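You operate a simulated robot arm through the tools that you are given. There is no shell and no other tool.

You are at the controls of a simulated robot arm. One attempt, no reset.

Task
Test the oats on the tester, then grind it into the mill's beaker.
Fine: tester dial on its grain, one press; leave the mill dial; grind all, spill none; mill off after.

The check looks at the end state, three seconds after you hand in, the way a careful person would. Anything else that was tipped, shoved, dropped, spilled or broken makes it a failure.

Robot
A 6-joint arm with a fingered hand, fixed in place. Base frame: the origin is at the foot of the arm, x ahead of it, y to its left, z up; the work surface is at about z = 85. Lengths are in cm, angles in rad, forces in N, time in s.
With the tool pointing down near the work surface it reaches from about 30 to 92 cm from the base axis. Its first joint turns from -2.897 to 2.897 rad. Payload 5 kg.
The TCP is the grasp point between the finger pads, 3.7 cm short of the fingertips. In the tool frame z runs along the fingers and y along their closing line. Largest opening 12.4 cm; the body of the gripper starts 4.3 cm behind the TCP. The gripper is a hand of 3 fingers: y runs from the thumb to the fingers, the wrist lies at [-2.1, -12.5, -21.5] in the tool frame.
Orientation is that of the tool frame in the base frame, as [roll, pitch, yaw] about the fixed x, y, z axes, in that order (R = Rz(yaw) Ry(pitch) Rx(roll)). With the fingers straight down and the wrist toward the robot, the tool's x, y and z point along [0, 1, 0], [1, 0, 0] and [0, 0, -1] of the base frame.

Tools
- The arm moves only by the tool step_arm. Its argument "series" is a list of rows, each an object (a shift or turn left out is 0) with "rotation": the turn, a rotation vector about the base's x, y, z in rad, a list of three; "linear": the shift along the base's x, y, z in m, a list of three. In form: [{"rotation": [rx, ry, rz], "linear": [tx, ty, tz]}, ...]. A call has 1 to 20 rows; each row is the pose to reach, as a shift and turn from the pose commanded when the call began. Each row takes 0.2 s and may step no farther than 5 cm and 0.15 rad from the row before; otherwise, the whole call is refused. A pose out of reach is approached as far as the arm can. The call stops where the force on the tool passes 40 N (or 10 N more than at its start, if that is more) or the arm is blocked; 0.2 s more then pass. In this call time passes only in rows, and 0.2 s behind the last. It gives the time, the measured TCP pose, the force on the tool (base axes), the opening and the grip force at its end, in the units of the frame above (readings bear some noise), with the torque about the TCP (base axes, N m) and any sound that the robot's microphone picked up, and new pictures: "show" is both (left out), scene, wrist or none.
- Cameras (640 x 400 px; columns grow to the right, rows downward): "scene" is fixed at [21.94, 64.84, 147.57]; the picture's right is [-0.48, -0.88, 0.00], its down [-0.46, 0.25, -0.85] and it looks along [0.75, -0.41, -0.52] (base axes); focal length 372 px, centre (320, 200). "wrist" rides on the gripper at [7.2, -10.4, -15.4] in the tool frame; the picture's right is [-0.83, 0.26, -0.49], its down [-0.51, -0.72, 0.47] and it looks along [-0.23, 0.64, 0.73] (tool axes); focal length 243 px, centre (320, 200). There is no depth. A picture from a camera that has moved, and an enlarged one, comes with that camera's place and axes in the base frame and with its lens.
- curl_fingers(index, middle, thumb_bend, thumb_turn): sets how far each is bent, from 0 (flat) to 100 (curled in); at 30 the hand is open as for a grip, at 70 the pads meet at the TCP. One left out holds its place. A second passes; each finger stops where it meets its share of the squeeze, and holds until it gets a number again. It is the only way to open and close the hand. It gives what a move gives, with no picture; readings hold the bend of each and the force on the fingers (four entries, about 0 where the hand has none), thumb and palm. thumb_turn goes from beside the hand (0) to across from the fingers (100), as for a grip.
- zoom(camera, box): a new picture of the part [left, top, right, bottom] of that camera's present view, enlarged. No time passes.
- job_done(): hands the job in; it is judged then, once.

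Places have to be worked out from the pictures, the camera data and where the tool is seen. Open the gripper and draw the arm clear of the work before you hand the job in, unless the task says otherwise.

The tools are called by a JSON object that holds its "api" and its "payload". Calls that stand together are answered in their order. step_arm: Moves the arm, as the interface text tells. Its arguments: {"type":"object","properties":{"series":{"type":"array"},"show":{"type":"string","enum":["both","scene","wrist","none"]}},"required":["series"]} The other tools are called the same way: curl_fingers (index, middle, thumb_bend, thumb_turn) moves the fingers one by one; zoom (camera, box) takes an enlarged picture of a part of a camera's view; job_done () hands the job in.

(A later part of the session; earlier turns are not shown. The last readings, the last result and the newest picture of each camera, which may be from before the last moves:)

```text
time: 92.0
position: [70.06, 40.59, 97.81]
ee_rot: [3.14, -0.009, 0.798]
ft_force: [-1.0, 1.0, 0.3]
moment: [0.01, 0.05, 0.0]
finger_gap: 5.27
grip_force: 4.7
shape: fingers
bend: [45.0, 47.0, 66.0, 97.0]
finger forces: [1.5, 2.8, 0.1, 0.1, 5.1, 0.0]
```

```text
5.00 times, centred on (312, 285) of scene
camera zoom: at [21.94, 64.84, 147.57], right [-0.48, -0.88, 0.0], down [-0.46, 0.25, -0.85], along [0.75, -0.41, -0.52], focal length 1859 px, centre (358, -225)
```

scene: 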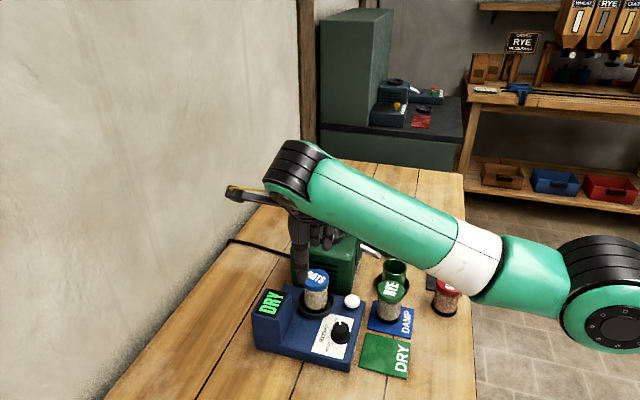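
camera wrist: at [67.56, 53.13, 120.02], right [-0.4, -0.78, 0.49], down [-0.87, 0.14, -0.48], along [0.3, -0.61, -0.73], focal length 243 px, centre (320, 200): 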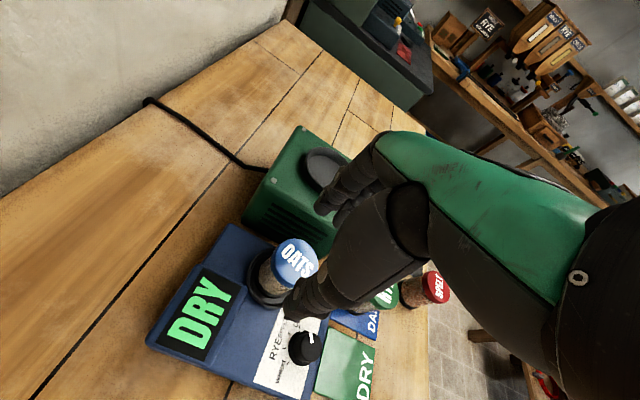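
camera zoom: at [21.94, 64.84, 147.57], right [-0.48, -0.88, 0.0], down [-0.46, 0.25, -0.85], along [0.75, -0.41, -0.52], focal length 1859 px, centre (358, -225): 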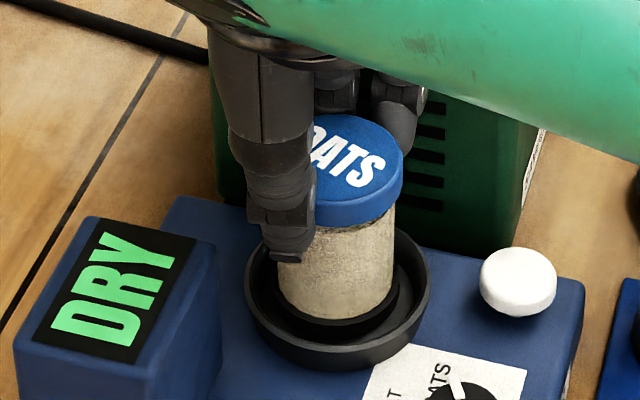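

Good contact on all digits. Firming the grip and lifting slowly.

{"api": "curl_fingers", "payload": {"index": 50, "middle": 52, "thumb_bend": 75}}

{"api": "step_arm", "payload": {"series": [{"linear": [0, 0, 0.004]}, {"linear": [0, 0, 0.01]}, {"linear": [0, 0, 0.02]}], "show": "none"}}

{"api": "zoom", "payload": {"camera": "scene", "box": [280, 235, 345, 325]}}

```text
time: 93.0
position: [70.08, 40.61, 97.89]
ee_rot: [3.14, -0.009, 0.8]
ft_force: [-0.3, -0.9, 0.4]
moment: [-0.09, -0.02, 0.0]
finger_gap: 5.12
grip_force: 12.7
shape: fingers
bend: [45.0, 48.0, 68.0, 96.0]
finger forces: [6.2, 6.1, 0.0, 0.0, 12.4, 0.0]
```

```text
time: 93.8
position: [70.1, 40.61, 99.8]
ee_rot: [3.137, -0.008, 0.801]
ft_force: [0.5, -0.4, -2.7]
moment: [0.0, 0.04, -0.01]
finger_gap: 5.12
grip_force: 11.7
shape: fingers
bend: [45.0, 48.0, 68.0, 96.0]
finger forces: [6.2, 5.7, 0.1, 0.1, 12.3, 0.0]
```

```text
4.44 times, centred on (312, 280) of scene
camera zoom: at [21.94, 64.84, 147.57], right [-0.48, -0.88, 0.0], down [-0.46, 0.25, -0.85], along [0.75, -0.41, -0.52], focal length 1653 px, centre (353, -156)
```

zoom: 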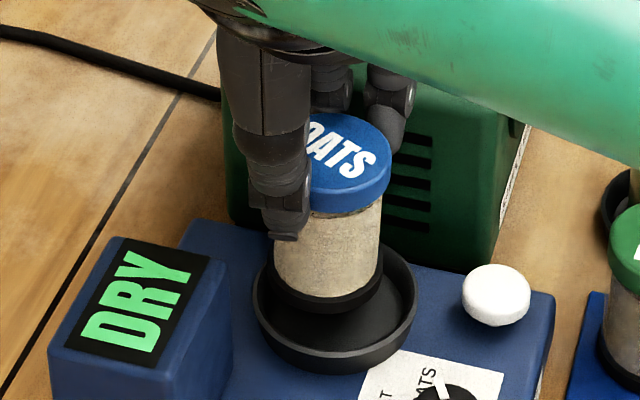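

The jar is held (bottom 9.3 cm below TCP). The mill's top dish matches the tester pan, so I'll set the jar there. First retreat toward the robot, restore yaw and gain height.

{"api": "step_arm", "payload": {"series": [{"linear": [-0.005, 0, 0.02]}, {"linear": [-0.02, -0.003, 0.035], "rotation": [0, 0, 0.06]}, {"linear": [-0.038, -0.01, 0.045], "rotation": [0, 0, 0.16]}, {"linear": [-0.056, -0.02, 0.05], "rotation": [0, 0, 0.27]}, {"linear": [-0.073, -0.032, 0.055], "rotation": [0, 0, 0.38]}, {"linear": [-0.088, -0.045, 0.06], "rotation": [0, 0, 0.49]}, {"linear": [-0.1, -0.06, 0.07], "rotation": [0, 0, 0.6]}, {"linear": [-0.108, -0.075, 0.08], "rotation": [0, 0, 0.7]}, {"linear": [-0.112, -0.09, 0.095], "rotation": [0, 0, 0.8]}, {"linear": [-0.112, -0.103, 0.11], "rotation": [0, 0, 0.88]}, {"linear": [-0.11, -0.115, 0.125], "rotation": [0, 0, 0.94]}]}}

{"api": "zoom", "payload": {"camera": "wrist", "box": [200, 60, 420, 280]}}

```text
time: 96.2
position: [59.0, 29.08, 112.21]
ee_rot: [3.141, -0.009, 1.743]
ft_force: [0.1, 0.1, -2.8]
moment: [-0.02, 0.04, -0.04]
finger_gap: 5.09
grip_force: 11.4
shape: fingers
bend: [45.0, 48.0, 68.0, 96.0]
finger forces: [6.0, 5.8, 0.0, 0.0, 12.2, 0.1]
camera wrist: at [47.51, 34.23, 127.65], right [0.4, -0.78, 0.49], down [-0.62, -0.62, -0.48], along [0.67, -0.11, -0.73], focal length 243 px, centre (320, 200)
```

scene: 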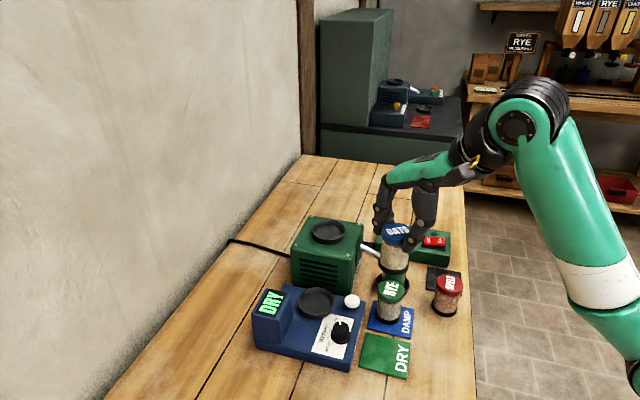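
wrist: 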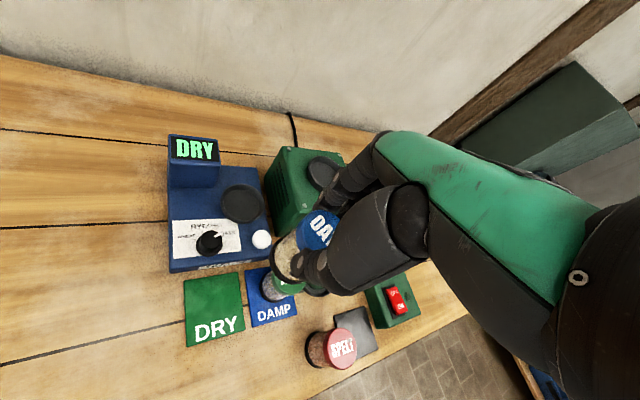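

```text
1.82 times, centred on (310, 170) of wrist
camera zoom: at [47.51, 34.23, 127.65], right [0.4, -0.78, 0.49], down [-0.62, -0.62, -0.48], along [0.67, -0.11, -0.73], focal length 441 px, centre (338, 254)
```

zoom: 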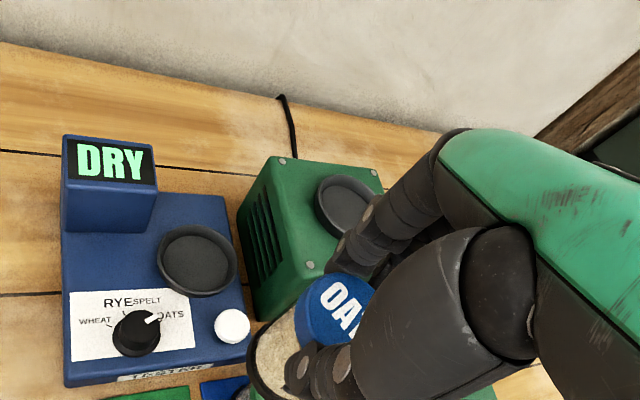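

Display keeps DRY. Triangulating three views puts the mill's dish at ≈ (80.4, 31.2), rim z≈98.5. Moving out toward it at height, in two stages to check reach.

{"api": "step_arm", "payload": {"series": [{"linear": [0.02, 0.002, 0]}, {"linear": [0.04, 0.004, 0]}, {"linear": [0.06, 0.006, 0]}, {"linear": [0.08, 0.008, 0]}, {"linear": [0.1, 0.01, 0]}, {"linear": [0.12, 0.012, 0]}], "show": "none"}}

{"api": "step_arm", "payload": {"series": [{"linear": [0.02, 0.002, 0]}, {"linear": [0.035, 0.004, 0]}, {"linear": [0.05, 0.005, 0]}, {"linear": [0.065, 0.006, 0]}]}}

{"api": "zoom", "payload": {"camera": "scene", "box": [280, 180, 400, 290]}}

{"api": "zoom", "payload": {"camera": "wrist", "box": [200, 130, 380, 310]}}

```text
time: 97.6
position: [71.11, 30.34, 112.34]
ee_rot: [3.139, -0.009, 1.741]
ft_force: [0.5, -0.5, -1.5]
moment: [0.0, 0.03, -0.01]
finger_gap: 5.08
grip_force: 12.1
shape: fingers
bend: [45.0, 48.0, 68.0, 96.0]
finger forces: [6.1, 5.8, 0.0, 0.0, 12.1, 0.0]
```

```text
time: 98.6
position: [77.42, 30.96, 112.19]
ee_rot: [3.141, -0.008, 1.739]
ft_force: [1.0, 0.4, -1.6]
moment: [0.03, 0.01, 0.0]
finger_gap: 5.11
grip_force: 11.9
shape: fingers
bend: [45.0, 48.0, 68.0, 96.0]
finger forces: [5.9, 5.9, 0.0, 0.0, 12.1, 0.0]
camera wrist: at [65.97, 36.22, 127.67], right [0.4, -0.78, 0.49], down [-0.63, -0.62, -0.48], along [0.67, -0.11, -0.73], focal length 243 px, centre (320, 200)
```

scene: 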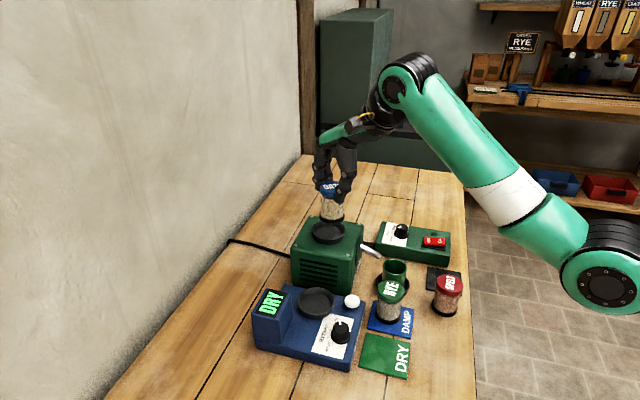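
wrist: 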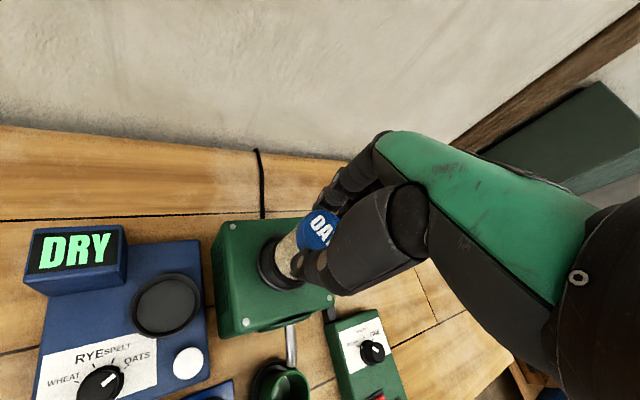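

```text
3.64 times, centred on (340, 235) of scene
camera zoom: at [21.94, 64.84, 147.57], right [-0.48, -0.88, 0.0], down [-0.46, 0.25, -0.85], along [0.75, -0.41, -0.52], focal length 1352 px, centre (247, 73)
```

zoom: 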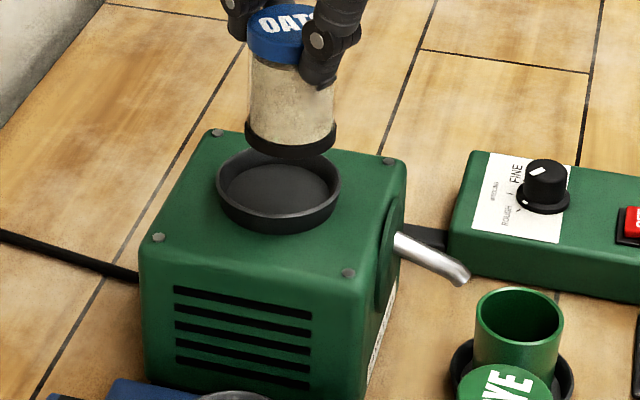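

```text
2.22 times, centred on (290, 220) of wrist
camera zoom: at [65.97, 36.22, 127.67], right [0.4, -0.78, 0.49], down [-0.63, -0.62, -0.48], along [0.67, -0.11, -0.73], focal length 539 px, centre (387, 156)
```

zoom: 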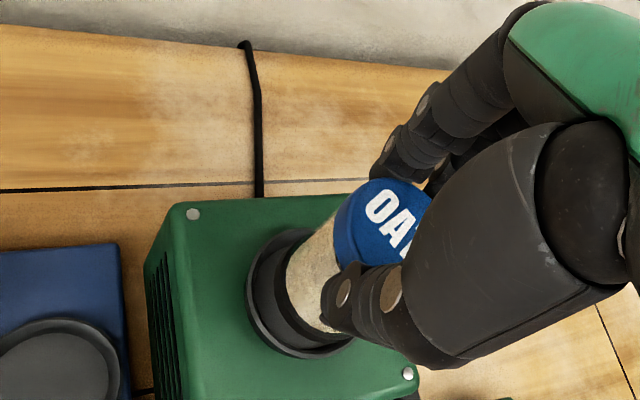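

Reach is fine and the view is clear. The jar needs ≈ +1.35 cm in x to be over the dish; shifting and lowering 2.8 cm, then re-checking.

{"api": "step_arm", "payload": {"series": [{"linear": [0.007, 0.0005, 0]}, {"linear": [0.0135, 0.001, -0.004]}, {"linear": [0.0135, 0.001, -0.016]}, {"linear": [0.0135, 0.001, -0.028]}], "show": "none"}}

{"api": "zoom", "payload": {"camera": "scene", "box": [295, 195, 365, 255]}}

{"api": "zoom", "payload": {"camera": "wrist", "box": [240, 170, 340, 290]}}

```text
time: 99.6
position: [78.88, 31.01, 109.44]
ee_rot: [-3.142, -0.008, 1.739]
ft_force: [-0.6, -0.6, -1.5]
moment: [-0.05, 0.05, -0.04]
finger_gap: 5.07
grip_force: 12.2
shape: fingers
bend: [45.0, 48.0, 68.0, 96.0]
finger forces: [5.9, 6.0, 0.0, 0.0, 12.0, 0.0]
```

```text
6.67 times, centred on (330, 225) of scene
camera zoom: at [21.94, 64.84, 147.57], right [-0.48, -0.88, 0.0], down [-0.46, 0.25, -0.85], along [0.75, -0.41, -0.52], focal length 2479 px, centre (253, 33)
```

zoom: 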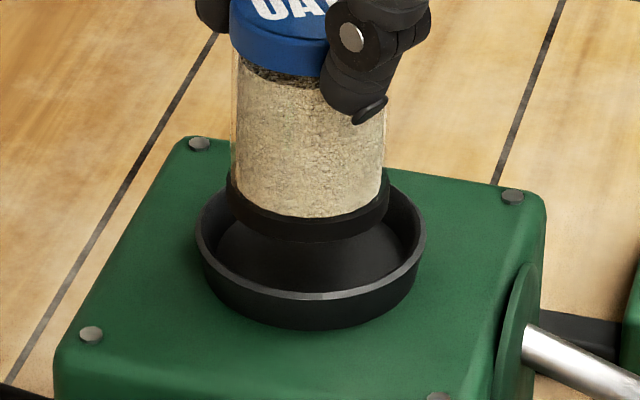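

```text
3.33 times, centred on (290, 230) of wrist
camera zoom: at [67.36, 36.31, 124.85], right [0.4, -0.78, 0.49], down [-0.63, -0.62, -0.48], along [0.67, -0.11, -0.73], focal length 809 px, centre (420, 100)
```

zoom: 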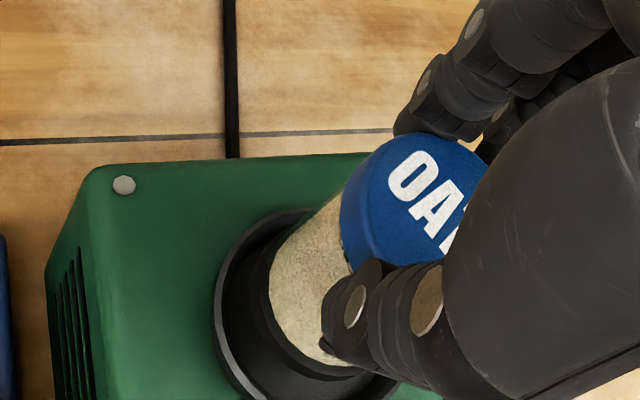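

Ring is centred over the dish. Lowering in steps with a tiny correction.

{"api": "step_arm", "payload": {"series": [{"linear": [0.001, -0.001, -0.005]}, {"linear": [0.001, -0.001, -0.01]}, {"linear": [0.001, -0.001, -0.014]}], "show": "none"}}

{"api": "zoom", "payload": {"camera": "scene", "box": [295, 195, 365, 255]}}

{"api": "zoom", "payload": {"camera": "wrist", "box": [240, 170, 340, 290]}}

```text
time: 100.4
position: [78.93, 30.93, 108.13]
ee_rot: [3.141, -0.009, 1.74]
ft_force: [-1.2, 0.3, -2.9]
moment: [-0.01, 0.01, 0.01]
finger_gap: 5.07
grip_force: 12.5
shape: fingers
bend: [45.0, 48.0, 68.0, 96.0]
finger forces: [6.0, 6.0, 0.0, 0.0, 12.0, 0.0]
```

```text
6.67 times, centred on (330, 225) of scene
camera zoom: at [21.94, 64.84, 147.57], right [-0.48, -0.88, 0.0], down [-0.46, 0.25, -0.85], along [0.75, -0.41, -0.52], focal length 2479 px, centre (253, 33)
```

zoom: 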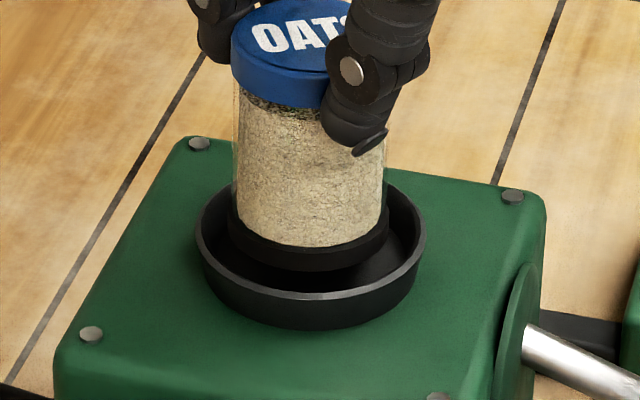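

```text
3.33 times, centred on (290, 230) of wrist
camera zoom: at [67.55, 36.17, 123.51], right [0.4, -0.78, 0.49], down [-0.63, -0.62, -0.48], along [0.67, -0.11, -0.73], focal length 809 px, centre (420, 100)
```

zoom: 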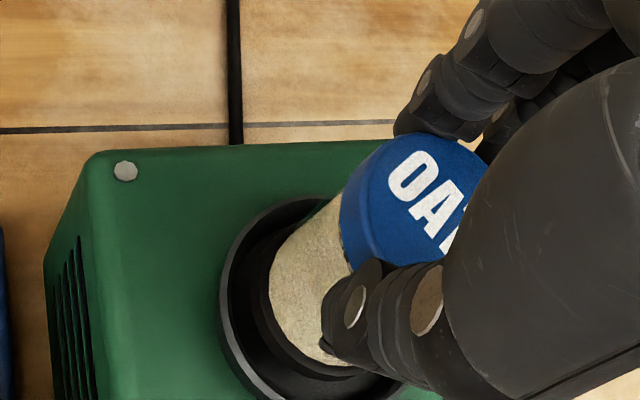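

{"api": "step_arm", "payload": {"series": [{"linear": [0, 0, -0.003]}, {"linear": [0, 0, -0.006]}], "show": "none"}}

{"api": "step_arm", "payload": {"series": [{"linear": [0, 0, -0.002]}, {"linear": [0, 0, -0.004]}], "show": "none"}}

{"api": "zoom", "payload": {"camera": "scene", "box": [295, 195, 365, 255]}}

```text
time: 101.0
position: [78.95, 30.83, 107.4]
ee_rot: [3.14, -0.008, 1.738]
ft_force: [0.2, -0.7, -2.4]
moment: [-0.02, 0.02, 0.0]
finger_gap: 5.08
grip_force: 11.9
shape: fingers
bend: [45.0, 48.0, 68.0, 96.0]
finger forces: [5.9, 5.9, 0.1, 0.0, 12.1, 0.0]
```

```text
time: 101.6
position: [78.99, 30.97, 107.05]
ee_rot: [3.14, -0.008, 1.74]
ft_force: [-0.5, 0.8, -3.1]
moment: [-0.01, 0.03, 0.01]
finger_gap: 5.06
grip_force: 11.7
shape: fingers
bend: [45.0, 48.0, 68.0, 96.0]
finger forces: [5.8, 6.0, 0.0, 0.0, 12.1, 0.1]
```

```text
6.67 times, centred on (330, 225) of scene
camera zoom: at [21.94, 64.84, 147.57], right [-0.48, -0.88, 0.0], down [-0.46, 0.25, -0.85], along [0.75, -0.41, -0.52], focal length 2479 px, centre (253, 33)
```

zoom: 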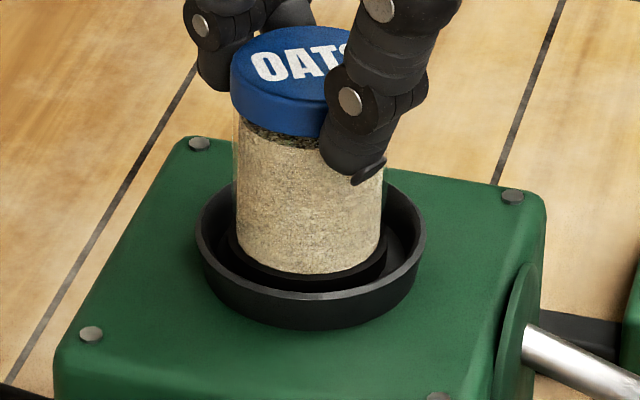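

Inside the rim, still hanging. Continuing in millimetre steps until it seats.

{"api": "step_arm", "payload": {"series": [{"linear": [0, 0, -0.0015]}, {"linear": [0, 0, -0.003]}], "show": "none"}}

{"api": "step_arm", "payload": {"series": [{"linear": [0, 0, -0.0015]}], "show": "none"}}

```text
time: 102.2
position: [78.95, 30.98, 106.8]
ee_rot: [3.138, -0.01, 1.74]
ft_force: [-0.5, 0.8, 2.8]
moment: [0.02, -0.11, 0.0]
finger_gap: 5.06
grip_force: 12.9
shape: fingers
bend: [45.0, 48.0, 68.0, 96.0]
finger forces: [6.3, 5.9, 0.1, 0.1, 12.7, 0.0]
```

```text
time: 102.6
position: [78.92, 30.96, 106.89]
ee_rot: [3.137, -0.012, 1.741]
ft_force: [-2.9, 2.0, 9.4]
moment: [0.08, -0.17, 0.07]
finger_gap: 5.08
grip_force: 13.0
shape: fingers
bend: [45.0, 48.0, 68.0, 96.0]
finger forces: [6.3, 5.7, 0.1, 0.1, 14.4, 0.0]
```

Seated (9 N). Easing up 1 mm, checking, then releasing.

{"api": "step_arm", "payload": {"series": [{"linear": [0, 0, 0.0012]}], "show": "none"}}

{"api": "zoom", "payload": {"camera": "scene", "box": [295, 195, 365, 255]}}

{"api": "zoom", "payload": {"camera": "wrist", "box": [240, 170, 340, 290]}}

```text
time: 103.0
position: [79.04, 31.01, 106.85]
ee_rot: [3.139, -0.008, 1.738]
ft_force: [-0.4, 3.3, 8.3]
moment: [0.08, -0.25, 0.1]
finger_gap: 5.05
grip_force: 12.9
shape: fingers
bend: [45.0, 48.0, 69.0, 96.0]
finger forces: [6.5, 6.0, 0.0, 0.0, 13.5, 0.0]
```

```text
6.67 times, centred on (330, 225) of scene
camera zoom: at [21.94, 64.84, 147.57], right [-0.48, -0.88, 0.0], down [-0.46, 0.25, -0.85], along [0.75, -0.41, -0.52], focal length 2479 px, centre (253, 33)
```

zoom: 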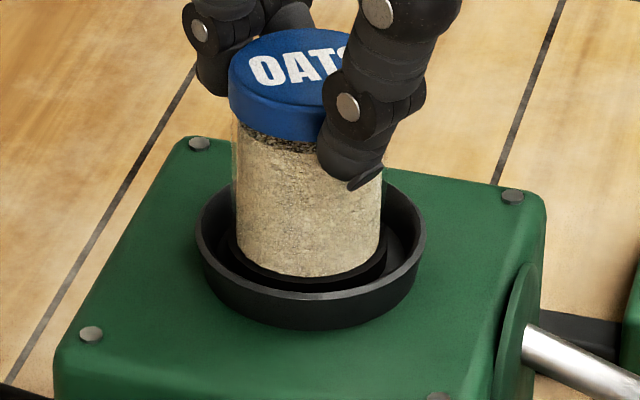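

```text
3.33 times, centred on (290, 230) of wrist
camera zoom: at [67.45, 36.23, 122.28], right [0.4, -0.78, 0.49], down [-0.62, -0.62, -0.48], along [0.67, -0.11, -0.73], focal length 809 px, centre (420, 100)
```

zoom: 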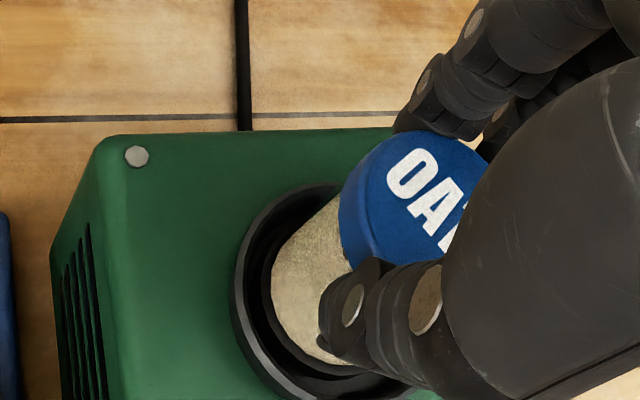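

{"api": "curl_fingers", "payload": {"index": 43, "middle": 45, "thumb_bend": 64}}

{"api": "curl_fingers", "payload": {"index": 38, "middle": 40, "thumb_bend": 50}}

{"api": "zoom", "payload": {"camera": "scene", "box": [295, 185, 365, 255]}}

{"api": "zoom", "payload": {"camera": "wrist", "box": [240, 150, 340, 290]}}

```text
time: 104.0
position: [79.08, 30.97, 106.76]
ee_rot: [3.14, -0.01, 1.74]
ft_force: [0.0, -0.2, -0.2]
moment: [0.01, 0.02, 0.03]
finger_gap: 5.74
grip_force: 0.1
shape: fingers
bend: [43.0, 45.0, 64.0, 97.0]
finger forces: [0.0, 0.1, 0.0, 0.1, 0.3, 0.1]
```

```text
time: 105.0
position: [79.03, 30.97, 106.83]
ee_rot: [3.14, -0.01, 1.741]
ft_force: [-0.3, 0.8, 0.2]
moment: [-0.02, -0.02, 0.0]
finger_gap: 8.58
grip_force: 0.0
shape: fingers
bend: [38.0, 40.0, 50.0, 97.0]
finger forces: [0.1, 0.0, 0.0, 0.0, 0.0, 0.1]
```

```text
5.71 times, centred on (330, 220) of scene
camera zoom: at [21.94, 64.84, 147.57], right [-0.48, -0.88, 0.0], down [-0.46, 0.25, -0.85], along [0.75, -0.41, -0.52], focal length 2125 px, centre (263, 86)
```

zoom: 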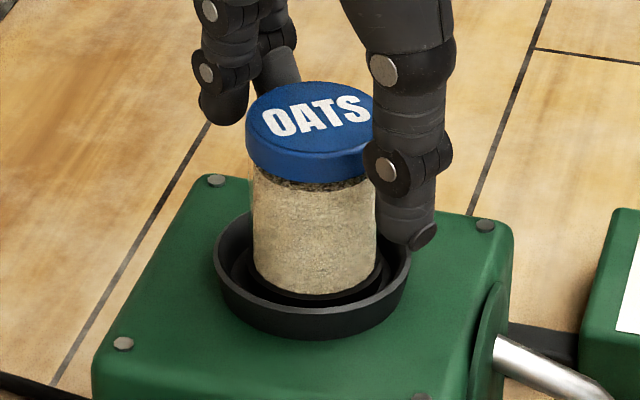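

```text
2.86 times, centred on (290, 220) of wrist
camera zoom: at [67.49, 36.23, 122.24], right [0.4, -0.78, 0.49], down [-0.63, -0.62, -0.48], along [0.67, -0.11, -0.73], focal length 693 px, centre (406, 143)
```

zoom: 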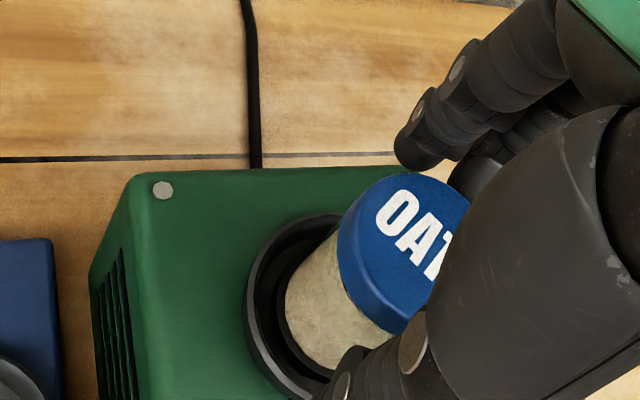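

Jar stands in the mill's dish. Rising straight up clear of it, then back to inspect mill, beaker and switch.

{"api": "step_arm", "payload": {"series": [{"linear": [0, 0, 0.01]}, {"linear": [0, 0, 0.03]}, {"linear": [0, 0, 0.055]}, {"linear": [-0.02, -0.005, 0.075]}, {"linear": [-0.05, -0.02, 0.08]}, {"linear": [-0.08, -0.04, 0.08]}, {"linear": [-0.11, -0.06, 0.075]}, {"linear": [-0.14, -0.08, 0.07]}, {"linear": [-0.16, -0.1, 0.06]}]}}

{"api": "zoom", "payload": {"camera": "scene", "box": [280, 190, 470, 320]}}

{"api": "zoom", "payload": {"camera": "wrist", "box": [140, 80, 380, 300]}}

```text
time: 107.0
position: [63.0, 21.08, 112.71]
ee_rot: [3.139, -0.008, 1.739]
ft_force: [0.4, -0.1, 0.5]
moment: [-0.02, 0.02, 0.0]
finger_gap: 8.61
grip_force: 0.1
shape: fingers
bend: [38.0, 40.0, 50.0, 97.0]
finger forces: [0.0, 0.1, 0.0, 0.0, 0.0, 0.0]
camera wrist: at [51.42, 26.37, 128.16], right [0.4, -0.78, 0.49], down [-0.63, -0.62, -0.48], along [0.67, -0.11, -0.73], focal length 243 px, centre (320, 200)
```

scene: 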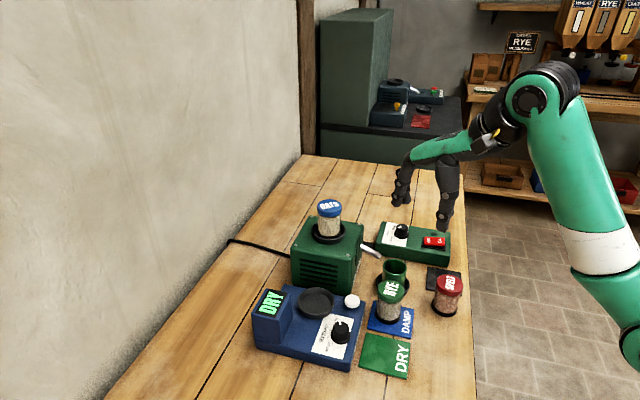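
wrist: 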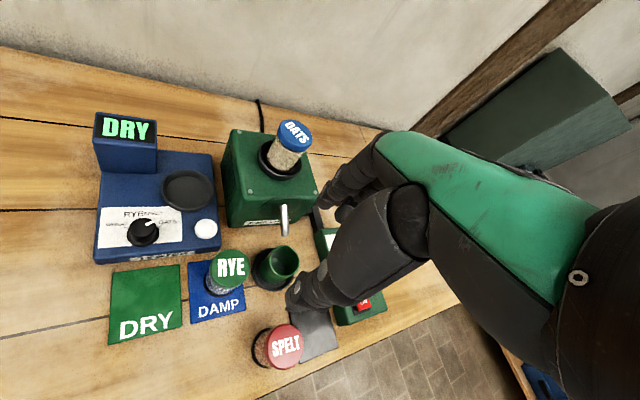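

```text
3.08 times, centred on (375, 255) of scene
camera zoom: at [21.94, 64.84, 147.57], right [-0.48, -0.88, 0.0], down [-0.46, 0.25, -0.85], along [0.75, -0.41, -0.52], focal length 1144 px, centre (151, 31)
```

zoom: 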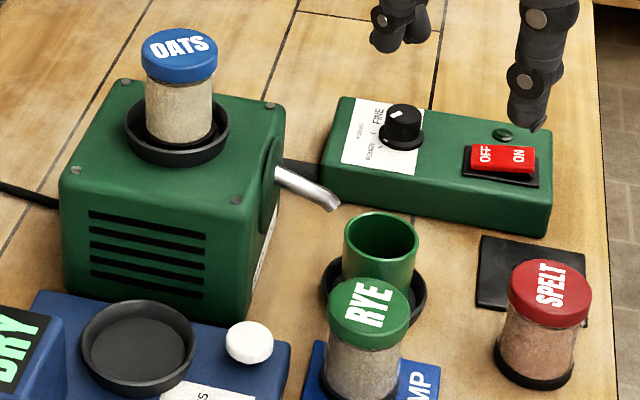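

```text
1.82 times, centred on (260, 190) of wrist
camera zoom: at [51.42, 26.37, 128.16], right [0.4, -0.78, 0.49], down [-0.63, -0.62, -0.48], along [0.67, -0.11, -0.73], focal length 441 px, centre (429, 218)
```

zoom: 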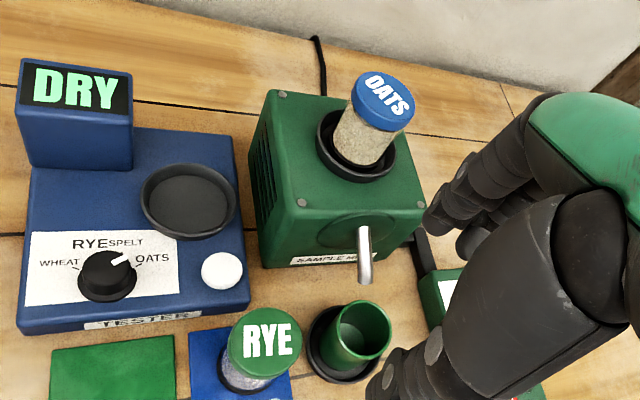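

Jar is well seated; the beaker sits in its holder just beyond the spout tip. Now forming the pointing finger and moving toward the mill's switch (ON end ≈ (72.7, 3.6), OFF end ≈ (74.2, 6.1)).

{"api": "curl_fingers", "payload": {"index": 35, "middle": 100, "thumb_bend": 80}}

{"api": "step_arm", "payload": {"series": [{"linear": [0, -0.02, 0], "rotation": [0, 0, -0.08]}, {"linear": [0, -0.045, 0], "rotation": [0, 0, -0.168]}, {"linear": [0, -0.07, -0.01], "rotation": [0, 0, -0.168]}, {"linear": [0, -0.095, -0.02], "rotation": [0, 0, -0.168]}, {"linear": [0.005, -0.12, -0.03], "rotation": [0, 0, -0.168]}, {"linear": [0.01, -0.145, -0.045], "rotation": [0, 0, -0.168]}, {"linear": [0.015, -0.165, -0.06], "rotation": [0, 0, -0.168]}]}}

{"api": "zoom", "payload": {"camera": "scene", "box": [370, 170, 490, 270]}}

{"api": "zoom", "payload": {"camera": "wrist", "box": [200, 100, 380, 280]}}

```text
time: 108.0
position: [62.97, 21.13, 112.73]
ee_rot: [3.14, -0.008, 1.739]
ft_force: [0.2, 0.3, -0.5]
moment: [0.02, 0.0, 0.0]
finger_gap: 3.93
grip_force: 0.0
shape: fingers
bend: [35.0, 100.0, 80.0, 97.0]
finger forces: [0.0, 0.0, 0.0, 0.1, 0.1, 0.0]
```

```text
time: 109.6
position: [64.47, 4.65, 106.7]
ee_rot: [3.137, -0.009, 1.573]
ft_force: [0.4, 0.5, -0.3]
moment: [0.01, -0.01, 0.0]
finger_gap: 3.92
grip_force: 0.2
shape: fingers
bend: [35.0, 100.0, 80.0, 97.0]
finger forces: [0.0, 0.0, 0.0, 0.1, 0.0, 0.1]
camera wrist: at [53.96, 11.73, 122.2], right [0.26, -0.83, 0.49], down [-0.72, -0.5, -0.48], along [0.64, -0.22, -0.73], focal length 243 px, centre (320, 200)
```

scene: 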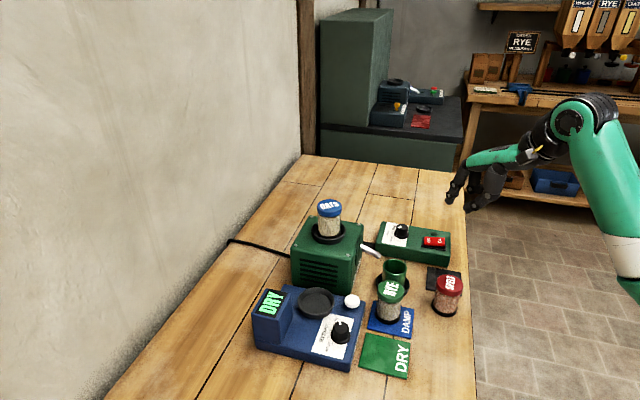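
wrist: 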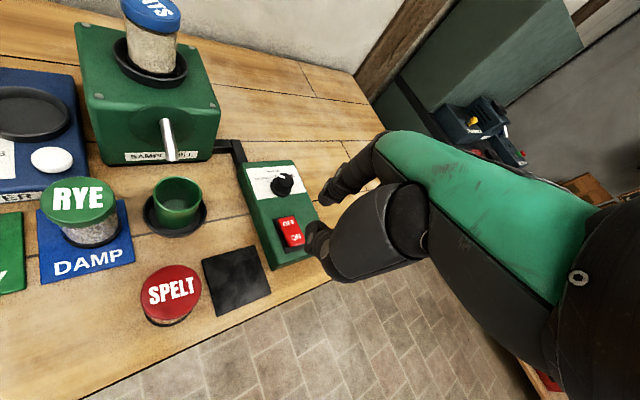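

```text
4.00 times, centred on (430, 220) of scene
camera zoom: at [21.94, 64.84, 147.57], right [-0.48, -0.88, 0.0], down [-0.46, 0.25, -0.85], along [0.75, -0.41, -0.52], focal length 1487 px, centre (-120, 120)
```

zoom: 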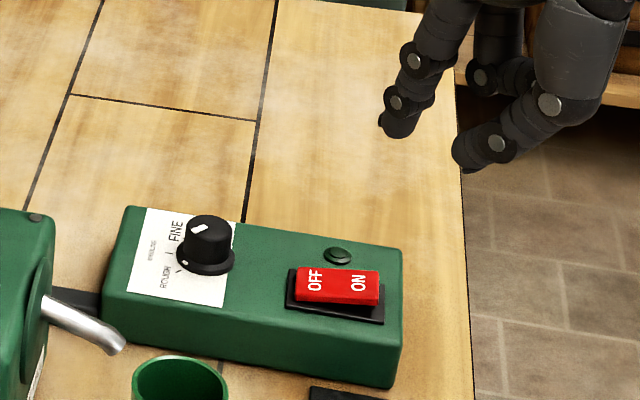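

```text
2.22 times, centred on (290, 190) of wrist
camera zoom: at [53.96, 11.73, 122.2], right [0.26, -0.83, 0.49], down [-0.72, -0.5, -0.48], along [0.64, -0.22, -0.73], focal length 539 px, centre (387, 222)
```

zoom: 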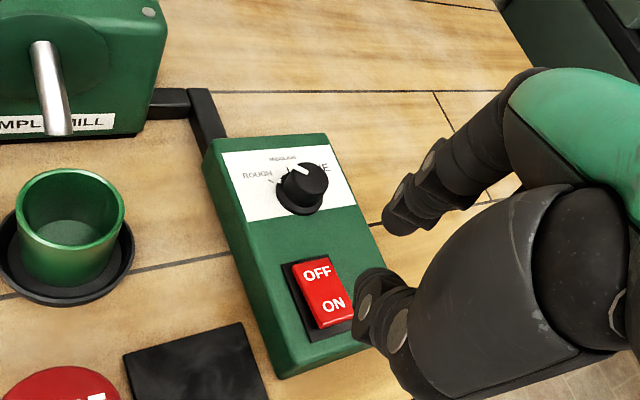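

Rocker ends are located consistently. Moving the index tip above the ON end (72.0, 3.4) and lowering to ~3.5 cm above it.

{"api": "step_arm", "payload": {"series": [{"linear": [0.008, -0.012, -0.01]}, {"linear": [0.013, -0.02, -0.03]}, {"linear": [0.013, -0.02, -0.06]}, {"linear": [0.013, -0.02, -0.085]}]}}

{"api": "zoom", "payload": {"camera": "scene", "box": [400, 190, 480, 265]}}

{"api": "zoom", "payload": {"camera": "wrist", "box": [240, 130, 360, 260]}}

```text
time: 110.6
position: [65.81, 2.31, 98.23]
ee_rot: [3.138, -0.008, 1.573]
ft_force: [0.0, -1.1, -0.3]
moment: [0.01, -0.02, 0.01]
finger_gap: 3.91
grip_force: 0.1
shape: fingers
bend: [35.0, 100.0, 80.0, 97.0]
finger forces: [0.1, 0.0, 0.0, 0.1, 0.0, 0.1]
camera wrist: at [55.25, 9.59, 113.62], right [0.26, -0.83, 0.49], down [-0.72, -0.5, -0.48], along [0.64, -0.22, -0.73], focal length 243 px, centre (320, 200)
```

scene: 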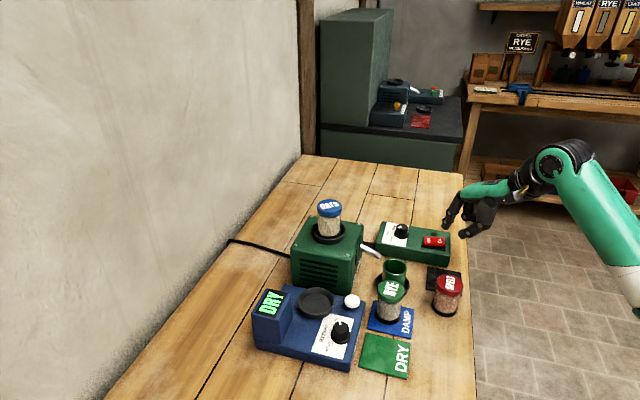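
wrist: 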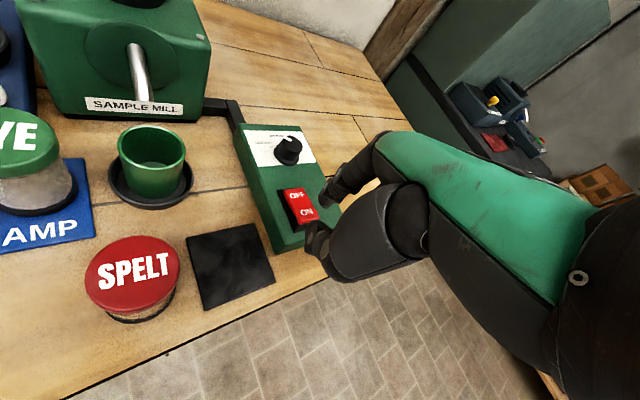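

```text
5.33 times, centred on (440, 228) of scene
camera zoom: at [21.94, 64.84, 147.57], right [-0.48, -0.88, 0.0], down [-0.46, 0.25, -0.85], along [0.75, -0.41, -0.52], focal length 1983 px, centre (-320, 53)
```

zoom: 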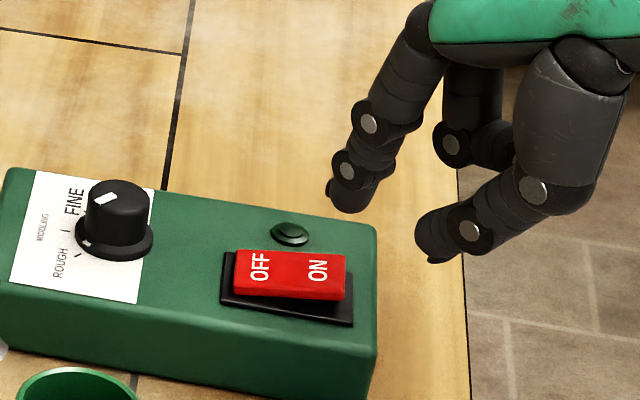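

```text
3.08 times, centred on (300, 195) of wrist
camera zoom: at [55.25, 9.59, 113.62], right [0.26, -0.83, 0.49], down [-0.72, -0.5, -0.48], along [0.64, -0.22, -0.73], focal length 746 px, centre (382, 215)
```

zoom: 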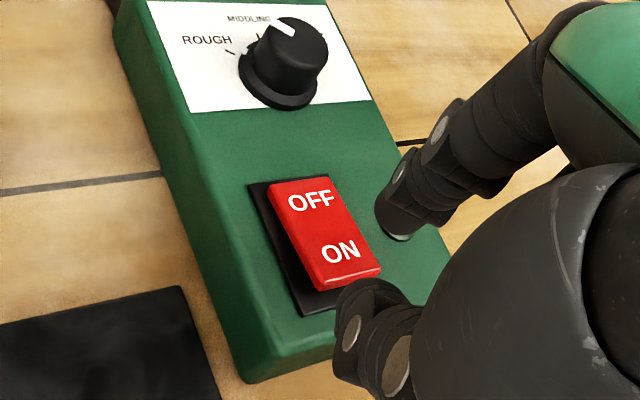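

Index tip is at ≈ (71.5, 3.2, 94.7); shifting +0.7 x, +0.2 y to land on the ON end, and lowering 2.5 cm.

{"api": "step_arm", "payload": {"series": [{"linear": [0.007, 0.002, -0.005]}, {"linear": [0.007, 0.002, -0.015]}, {"linear": [0.007, 0.002, -0.023]}], "show": "none"}}

{"api": "zoom", "payload": {"camera": "scene", "box": [400, 200, 480, 265]}}

{"api": "zoom", "payload": {"camera": "wrist", "box": [250, 140, 350, 250]}}

```text
time: 111.4
position: [66.45, 2.63, 95.76]
ee_rot: [3.137, -0.01, 1.572]
ft_force: [0.6, -0.1, -0.2]
moment: [0.05, -0.06, 0.01]
finger_gap: 3.9
grip_force: 0.0
shape: fingers
bend: [35.0, 100.0, 80.0, 97.0]
finger forces: [0.0, 0.0, 0.1, 0.0, 0.0, 0.0]
```

```text
6.15 times, centred on (440, 232) of scene
camera zoom: at [21.94, 64.84, 147.57], right [-0.48, -0.88, 0.0], down [-0.46, 0.25, -0.85], along [0.75, -0.41, -0.52], focal length 2288 px, centre (-418, 0)
```

zoom: 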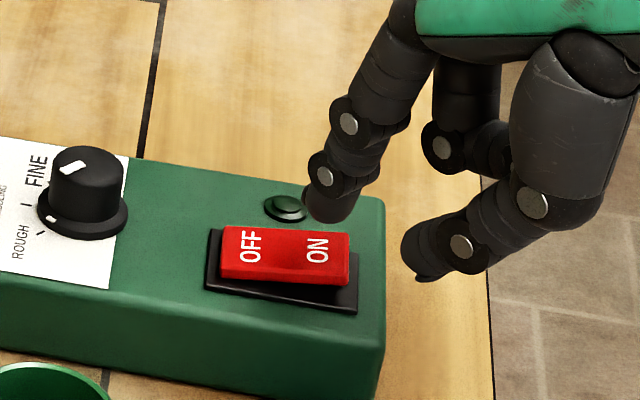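

```text
3.64 times, centred on (300, 195) of wrist
camera zoom: at [55.96, 9.74, 111.32], right [0.26, -0.83, 0.49], down [-0.72, -0.5, -0.48], along [0.64, -0.22, -0.73], focal length 882 px, centre (393, 218)
```

zoom: 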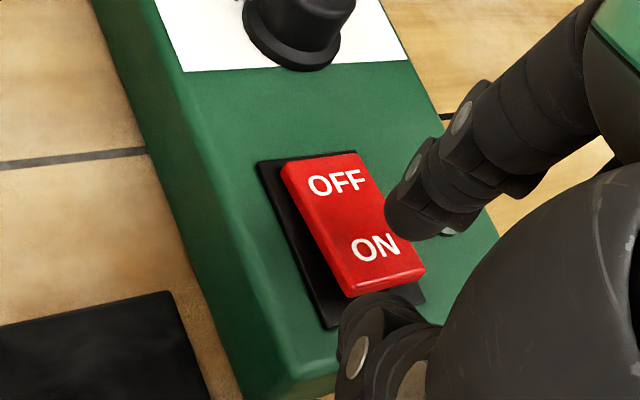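

Tip is right over the ON half. Lowering in small steps until it clicks.

{"api": "step_arm", "payload": {"series": [{"linear": [-0.002, -0.002, -0.004]}, {"linear": [-0.002, -0.002, -0.008]}], "show": "none"}}

{"api": "step_arm", "payload": {"series": [{"linear": [0, 0, -0.003]}], "show": "none"}}

{"api": "zoom", "payload": {"camera": "scene", "box": [400, 200, 480, 265]}}

{"api": "zoom", "payload": {"camera": "wrist", "box": [250, 140, 350, 250]}}

```text
time: 112.0
position: [66.18, 2.33, 95.1]
ee_rot: [3.14, -0.01, 1.573]
ft_force: [-0.1, 0.0, 0.2]
moment: [0.05, -0.04, 0.03]
finger_gap: 3.92
grip_force: 0.0
shape: fingers
bend: [35.0, 100.0, 80.0, 97.0]
finger forces: [0.0, 0.0, 0.0, 0.1, 0.1, 0.0]
```

```text
time: 112.4
position: [66.25, 2.31, 94.85]
ee_rot: [3.138, -0.008, 1.572]
ft_force: [0.1, -0.4, -0.6]
moment: [0.01, -0.01, 0.01]
finger_gap: 3.92
grip_force: 0.2
shape: fingers
bend: [35.0, 100.0, 80.0, 97.0]
finger forces: [0.1, 0.0, 0.0, 0.1, 0.0, 0.1]
```

```text
6.15 times, centred on (440, 232) of scene
camera zoom: at [21.94, 64.84, 147.57], right [-0.48, -0.88, 0.0], down [-0.46, 0.25, -0.85], along [0.75, -0.41, -0.52], focal length 2288 px, centre (-418, 0)
```

zoom: 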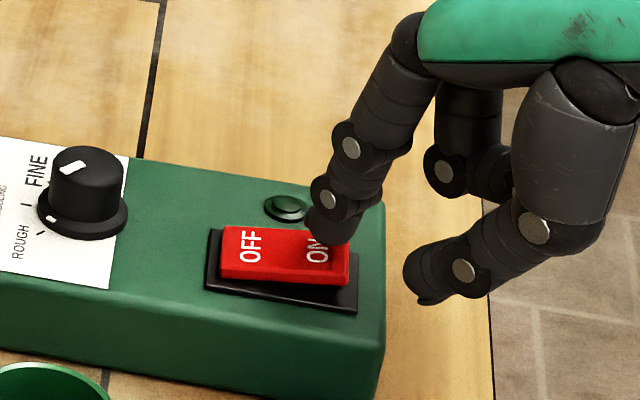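

```text
3.64 times, centred on (300, 195) of wrist
camera zoom: at [55.77, 9.55, 110.26], right [0.26, -0.83, 0.49], down [-0.72, -0.5, -0.48], along [0.64, -0.22, -0.73], focal length 882 px, centre (393, 218)
```

zoom: 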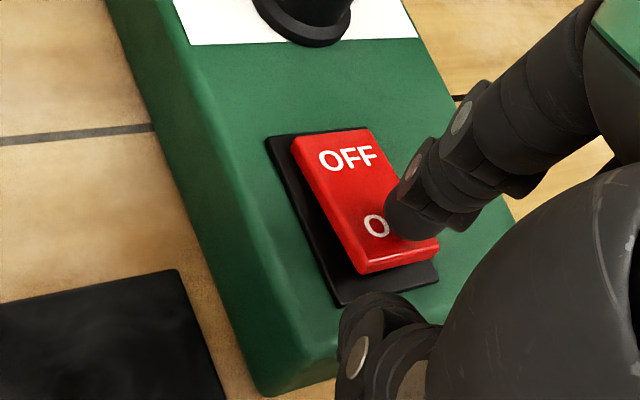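

{"api": "step_arm", "payload": {"series": [{"linear": [0, 0, -0.002]}, {"linear": [0, 0, -0.004]}], "show": "none"}}

{"api": "step_arm", "payload": {"series": [{"linear": [0, 0, -0.002]}], "show": "none"}}

```text
time: 113.0
position: [66.29, 2.45, 94.57]
ee_rot: [3.138, -0.009, 1.573]
ft_force: [-0.1, -0.9, 0.0]
moment: [0.01, -0.02, -0.01]
finger_gap: 3.91
grip_force: 0.0
shape: fingers
bend: [35.0, 100.0, 80.0, 97.0]
finger forces: [0.0, 0.1, 0.1, 0.1, 0.1, 0.0]
```

```text
time: 113.4
position: [66.19, 2.35, 94.36]
ee_rot: [3.141, -0.01, 1.573]
ft_force: [0.3, -0.2, 0.4]
moment: [-0.01, -0.01, 0.0]
finger_gap: 3.91
grip_force: 0.3
shape: fingers
bend: [35.0, 100.0, 80.0, 97.0]
finger forces: [0.3, 0.0, 0.0, 0.0, 0.0, 0.0]
```

Just beginning to touch. Pressing on.

{"api": "step_arm", "payload": {"series": [{"linear": [0, 0, -0.002]}, {"linear": [0, 0, -0.003]}], "show": "none"}}

{"api": "zoom", "payload": {"camera": "scene", "box": [400, 200, 480, 265]}}

```text
time: 114.0
position: [66.19, 2.56, 93.95]
ee_rot: [3.14, -0.008, 1.574]
ft_force: [0.0, 0.2, -0.9]
moment: [0.0, 0.04, -0.03]
finger_gap: 3.91
grip_force: 0.0
shape: fingers
bend: [35.0, 100.0, 80.0, 97.0]
finger forces: [0.0, 0.1, 0.0, 0.1, 0.1, 0.1]
```

```text
6.15 times, centred on (440, 232) of scene
camera zoom: at [21.94, 64.84, 147.57], right [-0.48, -0.88, 0.0], down [-0.46, 0.25, -0.85], along [0.75, -0.41, -0.52], focal length 2288 px, centre (-418, 0)
```

zoom: 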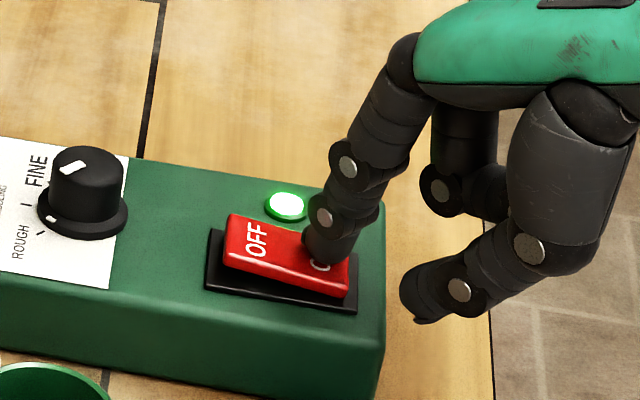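

The rocker flipped: the lamp is lit. Lifting a little and watching the mill and beaker.

{"api": "step_arm", "payload": {"series": [{"linear": [0, 0, 0.02]}, {"linear": [0, 0, 0.04]}], "show": "scene"}}

{"api": "zoom", "payload": {"camera": "scene", "box": [280, 190, 460, 310]}}

{"api": "zoom", "payload": {"camera": "wrist", "box": [0, 0, 320, 240]}}

```text
time: 114.6
position: [66.26, 2.46, 97.92]
ee_rot: [3.139, -0.007, 1.574]
ft_force: [-0.4, 0.1, -0.1]
moment: [-0.03, 0.01, 0.04]
finger_gap: 3.9
grip_force: 0.1
shape: fingers
bend: [35.0, 100.0, 80.0, 97.0]
finger forces: [0.1, 0.0, 0.0, 0.0, 0.0, 0.0]
```

scene: 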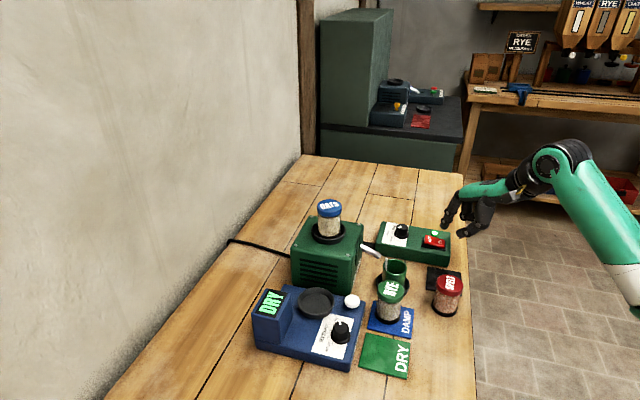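

```text
3.33 times, centred on (370, 250) of scene
camera zoom: at [21.94, 64.84, 147.57], right [-0.48, -0.88, 0.0], down [-0.46, 0.25, -0.85], along [0.75, -0.41, -0.52], focal length 1239 px, centre (153, 33)
```

zoom: 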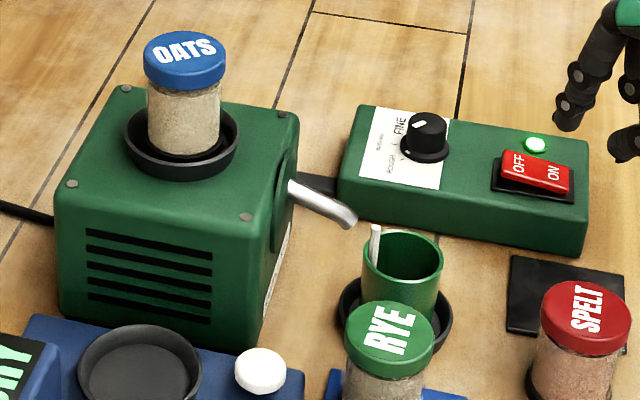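

```text
1.67 times, centred on (160, 120) of wrist
camera zoom: at [55.77, 9.56, 113.43], right [0.26, -0.83, 0.49], down [-0.72, -0.5, -0.48], along [0.64, -0.22, -0.73], focal length 404 px, centre (587, 333)
```

zoom: 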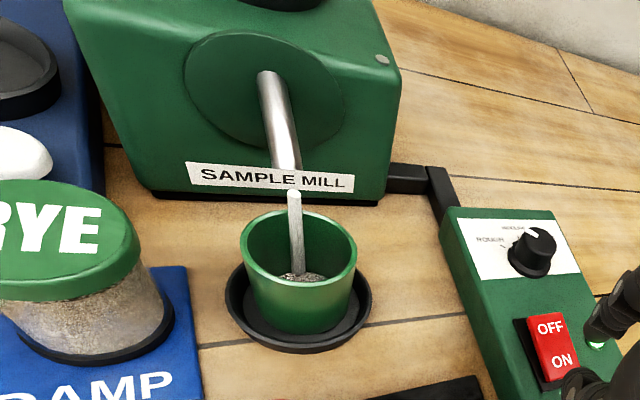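

Meal is streaming into the beaker cleanly. While it grinds, I position the fingertip above the OFF end (TCP ≈ (68.3, 5.0)) and keep watching.

{"api": "step_arm", "payload": {"series": [{"linear": [0.007, 0.008, 0.005]}, {"linear": [0.014, 0.017, 0.005]}, {"linear": [0.02, 0.026, 0.005]}, {"linear": [0.02, 0.026, 0.005]}, {"linear": [0.02, 0.026, 0.005]}, {"linear": [0.02, 0.026, 0.005]}, {"linear": [0.02, 0.026, 0.005]}, {"linear": [0.02, 0.026, 0.005]}, {"linear": [0.02, 0.026, 0.005]}, {"linear": [0.02, 0.026, 0.005]}], "show": "none"}}

{"api": "zoom", "payload": {"camera": "scene", "box": [280, 190, 460, 310]}}

{"api": "zoom", "payload": {"camera": "wrist", "box": [0, 0, 360, 280]}}

```text
time: 116.8
position: [68.26, 4.94, 98.58]
ee_rot: [3.139, -0.008, 1.574]
ft_force: [0.4, -0.1, -0.1]
moment: [-0.01, 0.04, -0.03]
finger_gap: 3.89
grip_force: 0.0
shape: fingers
bend: [35.0, 100.0, 80.0, 97.0]
finger forces: [0.0, 0.0, 0.0, 0.1, 0.1, 0.0]
```

```text
3.33 times, centred on (370, 250) of scene
camera zoom: at [21.94, 64.84, 147.57], right [-0.48, -0.88, 0.0], down [-0.46, 0.25, -0.85], along [0.75, -0.41, -0.52], focal length 1239 px, centre (153, 33)
```

zoom: 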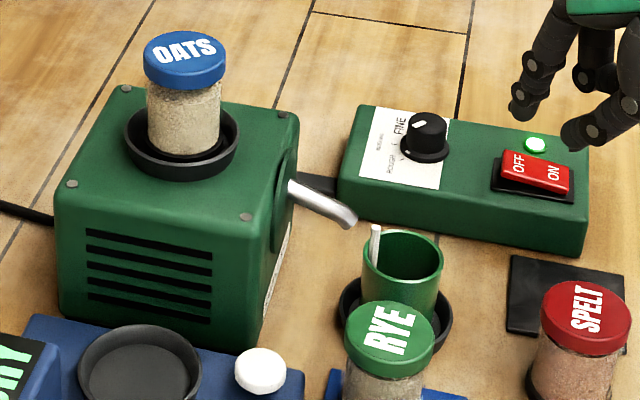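

```text
1.43 times, centred on (180, 140) of wrist
camera zoom: at [57.73, 12.11, 113.99], right [0.26, -0.83, 0.49], down [-0.72, -0.5, -0.48], along [0.64, -0.22, -0.73], focal length 347 px, centre (520, 286)
```

zoom: 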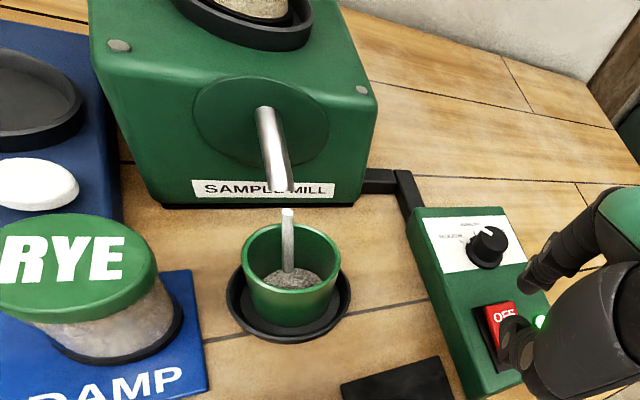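

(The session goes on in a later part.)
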